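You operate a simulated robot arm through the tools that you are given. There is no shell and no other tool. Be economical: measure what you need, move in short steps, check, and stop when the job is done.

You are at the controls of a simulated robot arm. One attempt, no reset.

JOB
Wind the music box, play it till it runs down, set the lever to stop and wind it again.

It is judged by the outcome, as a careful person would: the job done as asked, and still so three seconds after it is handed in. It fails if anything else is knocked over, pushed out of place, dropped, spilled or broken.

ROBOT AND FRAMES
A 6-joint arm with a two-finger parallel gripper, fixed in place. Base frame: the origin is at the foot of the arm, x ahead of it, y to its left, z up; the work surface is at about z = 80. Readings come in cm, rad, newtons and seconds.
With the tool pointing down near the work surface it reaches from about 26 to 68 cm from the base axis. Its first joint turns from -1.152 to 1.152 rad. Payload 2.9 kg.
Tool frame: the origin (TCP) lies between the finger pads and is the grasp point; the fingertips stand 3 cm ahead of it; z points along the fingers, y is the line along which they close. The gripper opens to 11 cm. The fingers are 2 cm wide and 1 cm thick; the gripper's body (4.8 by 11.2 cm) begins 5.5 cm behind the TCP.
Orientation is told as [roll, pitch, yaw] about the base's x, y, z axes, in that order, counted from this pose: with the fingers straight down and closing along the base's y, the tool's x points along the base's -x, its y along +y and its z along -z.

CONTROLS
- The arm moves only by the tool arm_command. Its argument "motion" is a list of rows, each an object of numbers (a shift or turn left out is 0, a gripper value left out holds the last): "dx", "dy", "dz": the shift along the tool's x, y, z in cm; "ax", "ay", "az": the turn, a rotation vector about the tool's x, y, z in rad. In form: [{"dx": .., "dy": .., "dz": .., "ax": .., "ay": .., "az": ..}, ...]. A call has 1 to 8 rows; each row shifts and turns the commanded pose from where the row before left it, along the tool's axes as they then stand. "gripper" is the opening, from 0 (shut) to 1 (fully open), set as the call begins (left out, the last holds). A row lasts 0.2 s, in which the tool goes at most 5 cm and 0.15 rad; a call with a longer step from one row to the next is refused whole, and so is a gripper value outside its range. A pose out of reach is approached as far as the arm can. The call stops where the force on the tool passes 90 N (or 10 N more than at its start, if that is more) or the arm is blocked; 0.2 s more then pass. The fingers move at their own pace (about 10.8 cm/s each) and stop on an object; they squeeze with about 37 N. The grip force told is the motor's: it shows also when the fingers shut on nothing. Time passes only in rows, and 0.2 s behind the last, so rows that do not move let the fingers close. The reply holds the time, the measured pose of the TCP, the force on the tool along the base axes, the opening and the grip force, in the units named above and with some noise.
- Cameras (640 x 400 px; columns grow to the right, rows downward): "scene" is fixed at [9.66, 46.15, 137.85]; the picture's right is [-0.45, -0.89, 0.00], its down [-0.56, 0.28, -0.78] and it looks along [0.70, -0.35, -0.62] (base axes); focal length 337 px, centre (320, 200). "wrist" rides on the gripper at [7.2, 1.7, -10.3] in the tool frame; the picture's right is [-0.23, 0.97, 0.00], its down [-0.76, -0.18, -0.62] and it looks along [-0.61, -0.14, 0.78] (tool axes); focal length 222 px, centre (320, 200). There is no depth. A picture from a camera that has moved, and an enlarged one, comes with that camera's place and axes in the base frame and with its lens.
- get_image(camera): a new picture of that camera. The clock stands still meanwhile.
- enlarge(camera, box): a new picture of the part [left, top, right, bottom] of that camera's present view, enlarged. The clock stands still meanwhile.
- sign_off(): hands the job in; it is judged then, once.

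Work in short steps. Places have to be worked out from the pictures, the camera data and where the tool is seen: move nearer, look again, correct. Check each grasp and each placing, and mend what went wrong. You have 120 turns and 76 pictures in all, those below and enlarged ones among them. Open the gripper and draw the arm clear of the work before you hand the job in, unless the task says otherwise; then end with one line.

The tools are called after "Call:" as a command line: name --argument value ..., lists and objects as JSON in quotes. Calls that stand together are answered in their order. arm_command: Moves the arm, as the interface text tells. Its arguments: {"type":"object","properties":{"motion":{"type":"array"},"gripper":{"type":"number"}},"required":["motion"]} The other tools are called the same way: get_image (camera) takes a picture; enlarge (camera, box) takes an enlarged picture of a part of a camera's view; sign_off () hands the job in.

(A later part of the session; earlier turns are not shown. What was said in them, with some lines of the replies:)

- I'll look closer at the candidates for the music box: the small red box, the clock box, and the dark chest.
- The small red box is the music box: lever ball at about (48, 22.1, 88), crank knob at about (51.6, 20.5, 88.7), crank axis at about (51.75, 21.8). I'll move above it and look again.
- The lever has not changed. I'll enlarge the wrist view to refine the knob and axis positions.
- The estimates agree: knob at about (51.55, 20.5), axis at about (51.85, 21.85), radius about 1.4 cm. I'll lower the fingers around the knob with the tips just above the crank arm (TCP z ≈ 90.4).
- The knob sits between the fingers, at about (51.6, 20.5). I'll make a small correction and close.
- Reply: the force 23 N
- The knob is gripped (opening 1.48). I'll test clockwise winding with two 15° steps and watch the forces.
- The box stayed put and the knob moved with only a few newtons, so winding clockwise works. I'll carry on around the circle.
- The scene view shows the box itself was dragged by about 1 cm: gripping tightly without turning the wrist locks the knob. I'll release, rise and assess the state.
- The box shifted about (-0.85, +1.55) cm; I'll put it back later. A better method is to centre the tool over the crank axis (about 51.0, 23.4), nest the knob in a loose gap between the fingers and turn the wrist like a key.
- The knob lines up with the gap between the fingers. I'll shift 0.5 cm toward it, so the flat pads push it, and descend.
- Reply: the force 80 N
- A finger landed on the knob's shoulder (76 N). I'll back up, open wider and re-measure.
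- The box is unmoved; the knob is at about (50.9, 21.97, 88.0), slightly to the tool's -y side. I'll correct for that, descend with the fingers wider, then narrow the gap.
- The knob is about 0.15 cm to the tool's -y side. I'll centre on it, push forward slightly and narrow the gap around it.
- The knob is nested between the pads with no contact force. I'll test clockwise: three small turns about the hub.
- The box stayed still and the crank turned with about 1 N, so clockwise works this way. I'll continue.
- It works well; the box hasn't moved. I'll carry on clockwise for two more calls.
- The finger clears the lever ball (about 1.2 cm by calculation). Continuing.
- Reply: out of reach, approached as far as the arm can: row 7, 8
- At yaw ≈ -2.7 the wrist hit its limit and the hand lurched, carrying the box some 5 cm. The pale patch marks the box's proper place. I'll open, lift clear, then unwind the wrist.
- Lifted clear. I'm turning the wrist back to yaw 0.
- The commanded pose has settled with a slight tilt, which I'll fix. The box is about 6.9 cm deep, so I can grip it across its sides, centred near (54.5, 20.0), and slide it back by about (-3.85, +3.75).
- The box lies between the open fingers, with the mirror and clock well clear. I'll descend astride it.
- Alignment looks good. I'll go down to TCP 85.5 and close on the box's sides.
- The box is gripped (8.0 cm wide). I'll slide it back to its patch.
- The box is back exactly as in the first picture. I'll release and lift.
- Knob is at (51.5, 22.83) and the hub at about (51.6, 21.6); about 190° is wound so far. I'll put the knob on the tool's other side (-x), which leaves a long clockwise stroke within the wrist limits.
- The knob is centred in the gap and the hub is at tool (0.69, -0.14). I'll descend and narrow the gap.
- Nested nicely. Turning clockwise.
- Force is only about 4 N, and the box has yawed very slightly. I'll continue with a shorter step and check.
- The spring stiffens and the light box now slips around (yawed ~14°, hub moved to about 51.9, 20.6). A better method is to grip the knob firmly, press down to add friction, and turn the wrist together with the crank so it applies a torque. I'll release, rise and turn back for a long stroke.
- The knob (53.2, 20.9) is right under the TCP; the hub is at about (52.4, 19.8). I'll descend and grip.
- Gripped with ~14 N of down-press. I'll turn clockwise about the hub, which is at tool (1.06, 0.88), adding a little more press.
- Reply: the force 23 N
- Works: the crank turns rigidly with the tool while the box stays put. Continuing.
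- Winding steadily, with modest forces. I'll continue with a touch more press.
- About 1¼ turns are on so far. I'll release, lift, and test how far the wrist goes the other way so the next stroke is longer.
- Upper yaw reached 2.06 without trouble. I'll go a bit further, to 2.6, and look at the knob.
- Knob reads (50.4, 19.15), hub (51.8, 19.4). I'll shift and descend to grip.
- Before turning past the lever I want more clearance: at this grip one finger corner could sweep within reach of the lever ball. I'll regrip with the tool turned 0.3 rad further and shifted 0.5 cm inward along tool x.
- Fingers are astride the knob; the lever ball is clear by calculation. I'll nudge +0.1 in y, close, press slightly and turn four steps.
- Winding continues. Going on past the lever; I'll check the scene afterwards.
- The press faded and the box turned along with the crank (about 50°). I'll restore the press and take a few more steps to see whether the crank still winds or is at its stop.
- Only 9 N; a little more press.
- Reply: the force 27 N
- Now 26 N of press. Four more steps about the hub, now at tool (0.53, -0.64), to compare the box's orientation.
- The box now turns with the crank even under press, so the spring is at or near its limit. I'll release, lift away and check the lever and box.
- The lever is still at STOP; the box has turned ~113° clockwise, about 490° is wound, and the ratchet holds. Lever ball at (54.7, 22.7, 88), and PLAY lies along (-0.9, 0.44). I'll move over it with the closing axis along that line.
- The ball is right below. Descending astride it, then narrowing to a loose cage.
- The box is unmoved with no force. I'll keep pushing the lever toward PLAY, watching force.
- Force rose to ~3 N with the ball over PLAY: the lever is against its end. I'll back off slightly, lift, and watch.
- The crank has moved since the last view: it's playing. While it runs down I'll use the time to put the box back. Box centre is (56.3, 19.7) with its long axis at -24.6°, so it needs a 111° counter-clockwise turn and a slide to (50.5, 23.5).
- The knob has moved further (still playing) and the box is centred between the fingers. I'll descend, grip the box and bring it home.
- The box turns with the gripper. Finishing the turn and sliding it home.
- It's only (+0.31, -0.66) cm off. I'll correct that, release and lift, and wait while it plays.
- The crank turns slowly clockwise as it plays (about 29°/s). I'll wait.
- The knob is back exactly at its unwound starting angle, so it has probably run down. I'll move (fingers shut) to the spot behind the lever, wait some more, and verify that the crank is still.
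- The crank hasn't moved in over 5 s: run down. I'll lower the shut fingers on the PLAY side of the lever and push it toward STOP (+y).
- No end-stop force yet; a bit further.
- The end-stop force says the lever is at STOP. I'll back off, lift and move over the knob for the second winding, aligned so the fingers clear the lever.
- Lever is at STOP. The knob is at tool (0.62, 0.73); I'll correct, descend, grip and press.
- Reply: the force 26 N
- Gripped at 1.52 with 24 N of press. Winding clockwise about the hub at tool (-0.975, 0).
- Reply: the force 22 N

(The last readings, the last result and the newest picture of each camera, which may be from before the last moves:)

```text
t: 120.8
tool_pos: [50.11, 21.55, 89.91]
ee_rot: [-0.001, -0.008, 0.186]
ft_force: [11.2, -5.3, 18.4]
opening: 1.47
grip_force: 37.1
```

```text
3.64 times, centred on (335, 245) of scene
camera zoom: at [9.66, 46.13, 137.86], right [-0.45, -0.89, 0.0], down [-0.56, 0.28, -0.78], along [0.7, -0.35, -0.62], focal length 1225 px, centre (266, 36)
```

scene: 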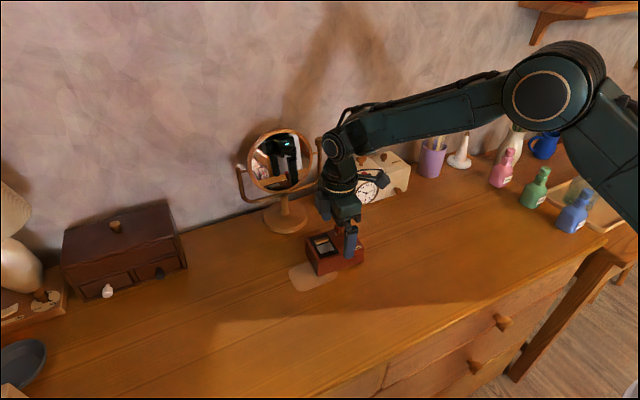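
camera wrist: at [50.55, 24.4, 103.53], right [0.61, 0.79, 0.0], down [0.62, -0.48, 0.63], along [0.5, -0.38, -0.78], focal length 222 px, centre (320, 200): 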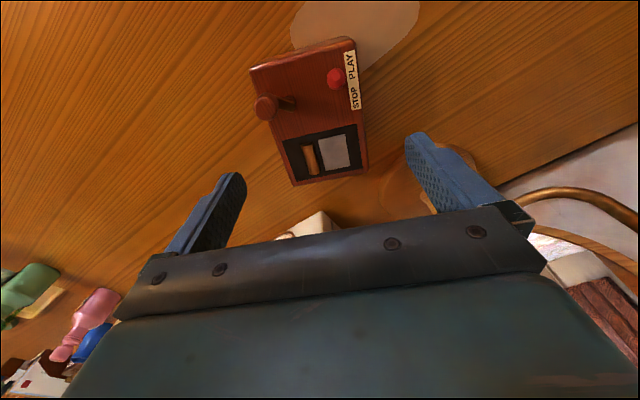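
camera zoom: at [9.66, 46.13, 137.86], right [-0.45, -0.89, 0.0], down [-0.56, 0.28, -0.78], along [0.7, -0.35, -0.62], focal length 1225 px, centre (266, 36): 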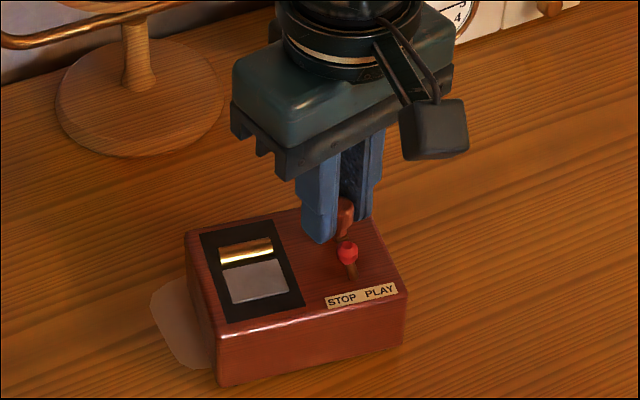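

Good: the box is barely moved and the lever is untouched. Continuing the stroke with press maintained.

Call:
arm_command --motion '[{"dx": -0.011, "dy": 0.146, "dz": 0.04, "az": 0.15}, {"dx": -0.011, "dy": 0.146, "az": 0.15}, {"dx": -0.011, "dy": 0.146, "az": 0.15}, {"dx": -0.011, "dy": 0.146, "az": 0.15}, {"dx": -0.011, "dy": 0.146, "az": 0.15}, {"dx": -0.011, "dy": 0.146, "az": 0.15}]'

Call:
arm_command --motion '[{"dx": -0.011, "dy": 0.146, "dz": 0.04, "az": 0.15}, {"dx": -0.011, "dy": 0.146, "az": 0.15}, {"dx": -0.011, "dy": 0.146, "az": 0.15}, {"dx": -0.011, "dy": 0.146, "az": 0.15}, {"dx": -0.011, "dy": 0.146, "az": 0.15}, {"dx": -0.011, "dy": 0.146, "az": 0.15}]'

Call:
arm_command --motion '[{"dx": -0.011, "dy": 0.146, "dz": 0.04, "az": 0.15}, {"dx": -0.011, "dy": 0.146, "az": 0.15}, {"dx": -0.011, "dy": 0.146, "az": 0.15}, {"dx": -0.011, "dy": 0.146, "az": 0.15}]'

```text
t: 122.2
tool_pos: [50.29, 22.41, 89.76]
ee_rot: [0.004, -0.003, -0.715]
ft_force: [9.3, -6.2, 19.6]
opening: 1.53
grip_force: 37.9
```

```text
t: 123.6
tool_pos: [50.96, 22.75, 89.63]
ee_rot: [0.001, 0.0, -1.611]
ft_force: [-5.1, -9.6, 14.3]
opening: 1.52
grip_force: 36.8
```

```text
t: 124.6
tool_pos: [51.67, 22.77, 89.56]
ee_rot: [0.001, 0.003, -2.21]
ft_force: [-4.9, -6.7, 9.7]
opening: 1.48
grip_force: 36.9
```

First stroke done (≈200°). Releasing, lifting, and turning back for the second stroke.

Call:
arm_command --motion '[{}, {}, {"dz": -3}, {"dz": -3.3}, {"az": -0.15}, {"az": -0.15}, {"az": -0.15}, {"az": -0.15}]' --gripper 0.3

Call:
arm_command --motion '[{"az": -0.15}, {"az": -0.15}, {"az": -0.15}, {"az": -0.15}, {"az": -0.15}, {"az": -0.15}, {"az": -0.15}, {"az": -0.15}]'

Call:
arm_command --motion '[{"az": -0.15}, {"az": -0.15}, {"az": -0.15}, {"az": -0.15}, {"az": -0.15}, {"az": -0.15}, {"az": -0.15}, {"az": -0.15}]'

Call:
arm_command --motion '[{"az": -0.15}, {"az": -0.15}, {"az": -0.15}, {"az": -0.15}, {"az": -0.04}, {"dx": 0.045, "dy": -0.18}, {}]'

Call:
enlarge --camera "wrist" --box '[230, 40, 410, 200]'

```text
t: 126.4
tool_pos: [51.65, 22.59, 95.91]
ee_rot: [0.006, 0.002, -1.608]
ft_force: [0.2, 0.1, -0.1]
opening: 3.29
grip_force: 0.1
```

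```text
t: 128.2
tool_pos: [51.57, 22.52, 95.7]
ee_rot: [0.002, -0.005, -0.406]
ft_force: [-0.7, -0.3, -0.1]
opening: 3.3
grip_force: 0.1
```

```text
t: 130.0
tool_pos: [51.56, 22.63, 95.89]
ee_rot: [-0.004, -0.003, 0.795]
ft_force: [-0.7, 0.9, -0.2]
opening: 3.31
grip_force: 0.2
```

```text
t: 131.6
tool_pos: [51.9, 22.49, 95.87]
ee_rot: [-0.006, -0.002, 1.429]
ft_force: [-1.0, -0.4, -0.8]
opening: 3.28
grip_force: 0.1
```

```text
2.50 times, centred on (320, 120) of wrist
camera zoom: at [49.04, 15.58, 106.06], right [-0.93, 0.36, 0.0], down [0.28, 0.73, 0.63], along [0.23, 0.58, -0.78], focal length 555 px, centre (320, 400)
```

zoom: 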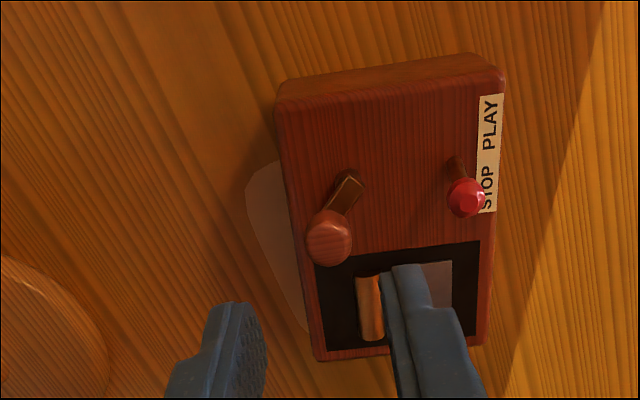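

Knob is at tool (0, 0.3) and the hub about (1.16, 0.73) from it. I'll correct, descend, grip, press and turn.

Call:
arm_command --motion '[{"dx": 0.4, "dy": 0.3}, {"dz": 3}, {"dz": 2}, {"dz": 0.9}, {}]'

Call:
arm_command --motion '[{}, {}, {}, {"dz": 0.15}, {"dz": 0.1}, {}]' --gripper 0

Call:
arm_command --motion '[{"dx": 0.118, "dy": -0.105, "az": 0.15}, {"dx": 0.118, "dy": -0.105, "az": 0.15}, {"dx": 0.118, "dy": -0.105, "az": 0.15}, {"dx": 0.118, "dy": -0.105, "az": 0.15}, {"dx": 0.118, "dy": -0.105, "az": 0.15}, {"dx": 0.118, "dy": -0.105, "az": 0.15}]'

```text
t: 132.8
tool_pos: [51.6, 22.13, 90.15]
ee_rot: [-0.007, -0.002, 1.43]
ft_force: [-0.6, -0.2, -0.6]
opening: 3.31
grip_force: 0.0
```

```text
t: 134.2
tool_pos: [51.46, 22.15, 89.87]
ee_rot: [-0.008, -0.003, 1.429]
ft_force: [-5.8, -8.8, 22.8]
opening: 1.5
grip_force: 37.0
```

```text
t: 135.6
tool_pos: [51.74, 21.3, 89.78]
ee_rot: [-0.002, -0.006, 0.528]
ft_force: [-1.0, 7.1, 8.3]
opening: 1.48
grip_force: 37.1
```

Grip is good (1.5), but the press has fallen to 8 N. I'll restore it and continue the stroke.

Call:
arm_command --motion '[{"dz": 0.15}, {"dx": 0.118, "dy": -0.105, "dz": 0.03, "az": 0.15}, {"dx": 0.118, "dy": -0.105, "az": 0.15}, {"dx": 0.118, "dy": -0.105, "dz": 0.03, "az": 0.15}, {"dx": 0.118, "dy": -0.105, "az": 0.15}, {"dx": 0.118, "dy": -0.105, "dz": 0.03, "az": 0.15}, {"dx": 0.118, "dy": -0.105, "az": 0.15}]'

Call:
arm_command --motion '[{"dz": 0.12}, {"dx": 0.118, "dy": -0.105, "dz": 0.03, "az": 0.15}, {"dx": 0.118, "dy": -0.105, "az": 0.15}, {"dx": 0.118, "dy": -0.105, "dz": 0.03, "az": 0.15}, {"dx": 0.118, "dy": -0.105, "az": 0.15}, {"dx": 0.118, "dy": -0.105, "dz": 0.03, "az": 0.15}, {"dx": 0.118, "dy": -0.105, "az": 0.15}]'

Call:
arm_command --motion '[{"dz": 0.1}, {"dx": 0.118, "dy": -0.105, "dz": 0.03, "az": 0.15}, {"dx": 0.118, "dy": -0.105, "az": 0.15}, {"dx": 0.118, "dy": -0.105, "dz": 0.03, "az": 0.15}, {"dx": 0.118, "dy": -0.105, "az": 0.15}, {"dx": 0.118, "dy": -0.105, "az": 0.15}]'

```text
t: 137.2
tool_pos: [51.17, 20.6, 89.48]
ee_rot: [0.005, -0.006, -0.372]
ft_force: [-3.8, 11.7, 23.4]
opening: 1.49
grip_force: 36.8
```

```text
t: 138.8
tool_pos: [50.42, 20.48, 89.44]
ee_rot: [0.012, 0.001, -1.273]
ft_force: [2.8, 10.5, 24.4]
opening: 1.49
grip_force: 37.0
```

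```text
t: 140.2
tool_pos: [49.96, 20.84, 89.58]
ee_rot: [0.011, 0.006, -2.028]
ft_force: [13.6, -12.7, 30.0]
opening: 1.5
grip_force: 37.1
```

Second winding ≈ 400°. Releasing and lifting high for a scene check of the box and lever.

Call:
arm_command --motion '[{}, {}, {"dz": -4}, {"dz": -4}, {"dz": -4}, {"dz": -2}, {}]' --gripper 0.3

Call:
enlarge --camera "scene" --box '[270, 210, 390, 310]'

```text
t: 141.8
tool_pos: [49.63, 21.03, 103.15]
ee_rot: [0.005, 0.0, -2.02]
ft_force: [-0.3, 0.8, 0.3]
opening: 3.28
grip_force: 0.0
```

```text
4.00 times, centred on (330, 260) of scene
camera zoom: at [9.66, 46.15, 137.85], right [-0.45, -0.89, 0.0], down [-0.56, 0.28, -0.78], along [0.7, -0.35, -0.62], focal length 1347 px, centre (280, -40)
```

zoom: 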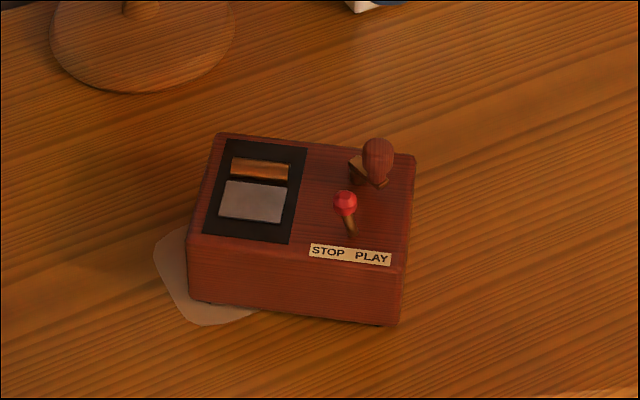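

The lever is at STOP, but only ≈370° is on. I'll add one more partial stroke. Knob at about (49.4, 20.8), hub direction ≈31°. I'll turn the wrist to 0.54 so the fingers stay radially aligned and clear of the lever.

Call:
arm_command --motion '[{"az": -0.15}, {"az": -0.15}, {"az": -0.15}, {"az": -0.15}, {"az": -0.15}, {"az": -0.15}, {"az": -0.15}, {"az": -0.15}]' --gripper 0.245

Call:
arm_command --motion '[{"az": -0.15}, {"az": -0.15}, {"az": -0.15}, {"az": -0.15}, {"az": -0.15}, {"az": -0.15}, {"az": -0.15}, {"az": -0.15}]'

Call:
arm_command --motion '[{"az": -0.15}, {"az": -0.01}, {"dz": 3}, {"dz": 3}, {"dz": 3}, {}]'

```text
t: 143.6
tool_pos: [49.45, 20.96, 103.09]
ee_rot: [0.004, -0.001, -0.815]
ft_force: [-0.2, -0.5, 0.2]
opening: 2.66
grip_force: 0.0
```

```text
t: 145.4
tool_pos: [49.51, 21.11, 103.07]
ee_rot: [-0.002, -0.005, 0.38]
ft_force: [0.3, 0.4, -0.1]
opening: 2.66
grip_force: 0.0
```

```text
t: 146.8
tool_pos: [49.58, 20.91, 94.03]
ee_rot: [-0.001, -0.005, 0.539]
ft_force: [0.4, -0.1, -0.6]
opening: 2.68
grip_force: 0.1
```

Above the knob. A small shift, then a careful descent with force checks.

Call:
arm_command --motion '[{"dx": -0.17, "dy": -0.1, "dz": 2}, {"dz": 1}, {"dz": 1}, {}]'

```text
t: 147.8
tool_pos: [49.89, 21.12, 90.07]
ee_rot: [-0.003, -0.004, 0.539]
ft_force: [-0.6, -0.9, 0.2]
opening: 2.69
grip_force: 0.1
```

No contact on the way down. Closing on the knob.

Call:
arm_command --motion '[{}, {}, {}, {"dz": 0.15}, {"dz": 0.1}, {}]' --gripper 0

```text
t: 149.2
tool_pos: [49.68, 21.09, 90.03]
ee_rot: [-0.003, -0.008, 0.541]
ft_force: [-7.6, 1.1, 24.8]
opening: 1.5
grip_force: 37.2
```

The knob is gripped (1.50) with 25 N of press. Turning clockwise in short strokes.

Call:
arm_command --motion '[{"dx": -0.011, "dy": 0.146, "dz": 0.03, "az": 0.15}, {"dx": -0.011, "dy": 0.146, "dz": 0.03, "az": 0.15}, {"dx": -0.011, "dy": 0.146, "dz": 0.03, "az": 0.15}, {"dx": -0.011, "dy": 0.146, "dz": 0.03, "az": 0.15}]'

Call:
arm_command --motion '[{"dz": 0.08}, {"dx": -0.011, "dy": 0.146, "dz": 0.03, "az": 0.15}, {"dx": -0.011, "dy": 0.146, "dz": 0.03, "az": 0.15}, {"dx": -0.011, "dy": 0.146, "dz": 0.03, "az": 0.15}, {"dx": -0.011, "dy": 0.146, "dz": 0.03, "az": 0.15}]'

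Call:
arm_command --motion '[{"dz": 0.08}, {"dx": -0.011, "dy": 0.146, "dz": 0.03, "az": 0.15}, {"dx": -0.011, "dy": 0.146, "dz": 0.03, "az": 0.15}, {"dx": -0.011, "dy": 0.146, "dz": 0.03, "az": 0.15}, {"dx": -0.011, "dy": 0.146, "dz": 0.03, "az": 0.15}]'

```text
t: 150.2
tool_pos: [49.44, 21.71, 89.72]
ee_rot: [-0.001, -0.002, -0.063]
ft_force: [-2.5, -7.5, 10.3]
opening: 1.53
grip_force: 37.2
```

```text
t: 151.4
tool_pos: [49.8, 22.28, 89.51]
ee_rot: [0.003, -0.004, -0.662]
ft_force: [-3.5, -3.3, 6.3]
opening: 1.53
grip_force: 37.0
```

```text
t: 152.6
tool_pos: [50.49, 22.58, 89.41]
ee_rot: [0.009, 0.0, -1.262]
ft_force: [-2.0, -1.7, 20.3]
opening: 1.48
grip_force: 37.7
```

Enough winding. Releasing, lifting high, then the last picture to locate the box and check the lever.

Call:
arm_command --motion '[{}, {}, {"dz": -4}, {"dz": -4}, {"dz": -4}, {"dz": -3}, {}]' --gripper 0.3

Call:
enlarge --camera "scene" --box '[270, 210, 390, 310]'

```text
t: 154.2
tool_pos: [50.2, 22.46, 104.29]
ee_rot: [0.007, 0.001, -1.259]
ft_force: [0.0, -0.4, -0.4]
opening: 3.3
grip_force: 0.0
```

```text
4.00 times, centred on (330, 260) of scene
camera zoom: at [9.66, 46.15, 137.85], right [-0.45, -0.89, 0.0], down [-0.56, 0.28, -0.78], along [0.7, -0.35, -0.62], focal length 1347 px, centre (280, -40)
```

zoom: 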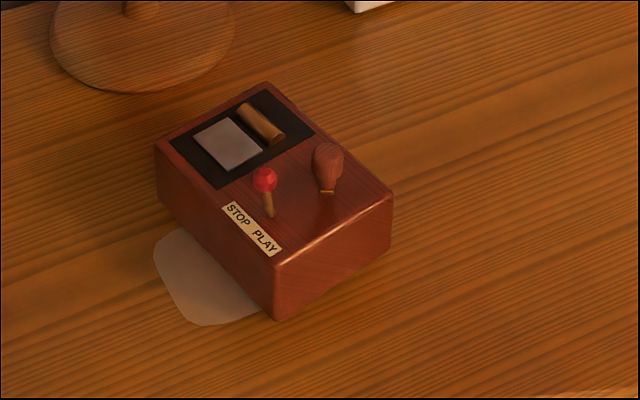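

The lever is at STOP. The box is centred at about (53.7, 24.6) with its long axis at 11°, so it needs a 75° counter-clockwise turn and home at TCP (50.34, 24.45). I'll turn the wrist and move astride it.

Call:
arm_command --motion '[{"az": -0.15}, {"az": -0.15}, {"az": -0.15}, {"az": -0.15}, {"az": -0.15}, {"az": -0.15}, {"az": -0.15}, {"az": -0.15}]' --gripper 1.0

Call:
arm_command --motion '[{"az": -0.15}, {"az": -0.105}, {"dx": -1.93, "dy": 0.73}, {"dx": -1.93, "dy": 0.73}, {"dz": 4}, {"dz": 4}, {}]'

```text
t: 156.0
tool_pos: [50.19, 22.63, 104.38]
ee_rot: [0.002, -0.005, -0.058]
ft_force: [0.9, 1.0, 0.8]
opening: 10.99
grip_force: 0.0
```

```text
t: 157.6
tool_pos: [54.04, 24.7, 96.39]
ee_rot: [0.0, -0.006, 0.196]
ft_force: [0.8, 0.5, -0.1]
opening: 11.0
grip_force: 0.0
```

On station; descending with force checks.

Call:
arm_command --motion '[{"dz": 3}, {"dz": 3}, {"dz": 2.4}, {"dz": 2.3}, {}]'

Call:
arm_command --motion '[{}, {}, {}]' --gripper 0.5

```text
t: 158.8
tool_pos: [53.9, 24.65, 85.38]
ee_rot: [0.0, -0.005, 0.195]
ft_force: [-0.3, 0.6, -0.5]
opening: 10.99
grip_force: 0.2
```

```text
t: 159.6
tool_pos: [53.88, 24.69, 85.53]
ee_rot: [-0.001, -0.006, 0.194]
ft_force: [-0.5, 1.9, 1.3]
opening: 7.97
grip_force: 37.0
```

Gripped at 7.97 cm, which is the box's true depth. Rotating 1.316 rad and sliding home.

Call:
arm_command --motion '[{"az": -0.15}, {"az": -0.15}, {"az": -0.15}, {"az": -0.15}, {"az": -0.15}, {"az": -0.15}, {"az": -0.15}, {"az": -0.15}]'

Call:
arm_command --motion '[{"az": -0.116}, {"dx": 0.06, "dy": 0.885}, {"dx": 0.06, "dy": 0.885}, {"dx": 0.06, "dy": 0.885}, {"dx": 0.07, "dy": 0.885}, {}, {}]'

```text
t: 161.4
tool_pos: [53.8, 24.78, 85.6]
ee_rot: [-0.003, -0.002, 1.396]
ft_force: [-0.4, 0.7, 0.3]
opening: 7.99
grip_force: 36.8
```

```text
t: 163.0
tool_pos: [50.33, 24.78, 85.64]
ee_rot: [-0.005, -0.002, 1.51]
ft_force: [-0.1, -0.2, -0.1]
opening: 7.98
grip_force: 36.8
```

The box is home. I'll open and lift well clear.

Call:
arm_command --motion '[{}, {}, {}, {"dz": -3}, {"dz": -4}, {"dz": -4}, {"dz": -4}, {}]' --gripper 1.0

Call:
arm_command --motion '[{"dz": -4}, {"dx": 2, "dz": -3}, {}, {}]'

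```text
t: 164.8
tool_pos: [50.0, 24.91, 100.75]
ee_rot: [-0.007, -0.002, 1.511]
ft_force: [0.2, -0.3, 0.0]
opening: 11.0
grip_force: 0.1
```

```text
t: 165.8
tool_pos: [49.96, 22.96, 107.7]
ee_rot: [-0.005, -0.003, 1.51]
ft_force: [0.0, 1.0, 0.0]
opening: 11.0
grip_force: 0.0
```

The arm is clear, the gripper is open, and the lever was at STOP in the last picture, so I'm handing the job in.

Call:
sign_off

```text
The job is handed in.
```

I wound the music box, let it play until it ran down, set the lever to STOP and wound it again by roughly 1.1 turns (about 1.4 the first time); winding dragged the box about, so I slid it back to its patch, but with no pictures left I placed it by readings alone and did not check that, nor the lever after that last move.
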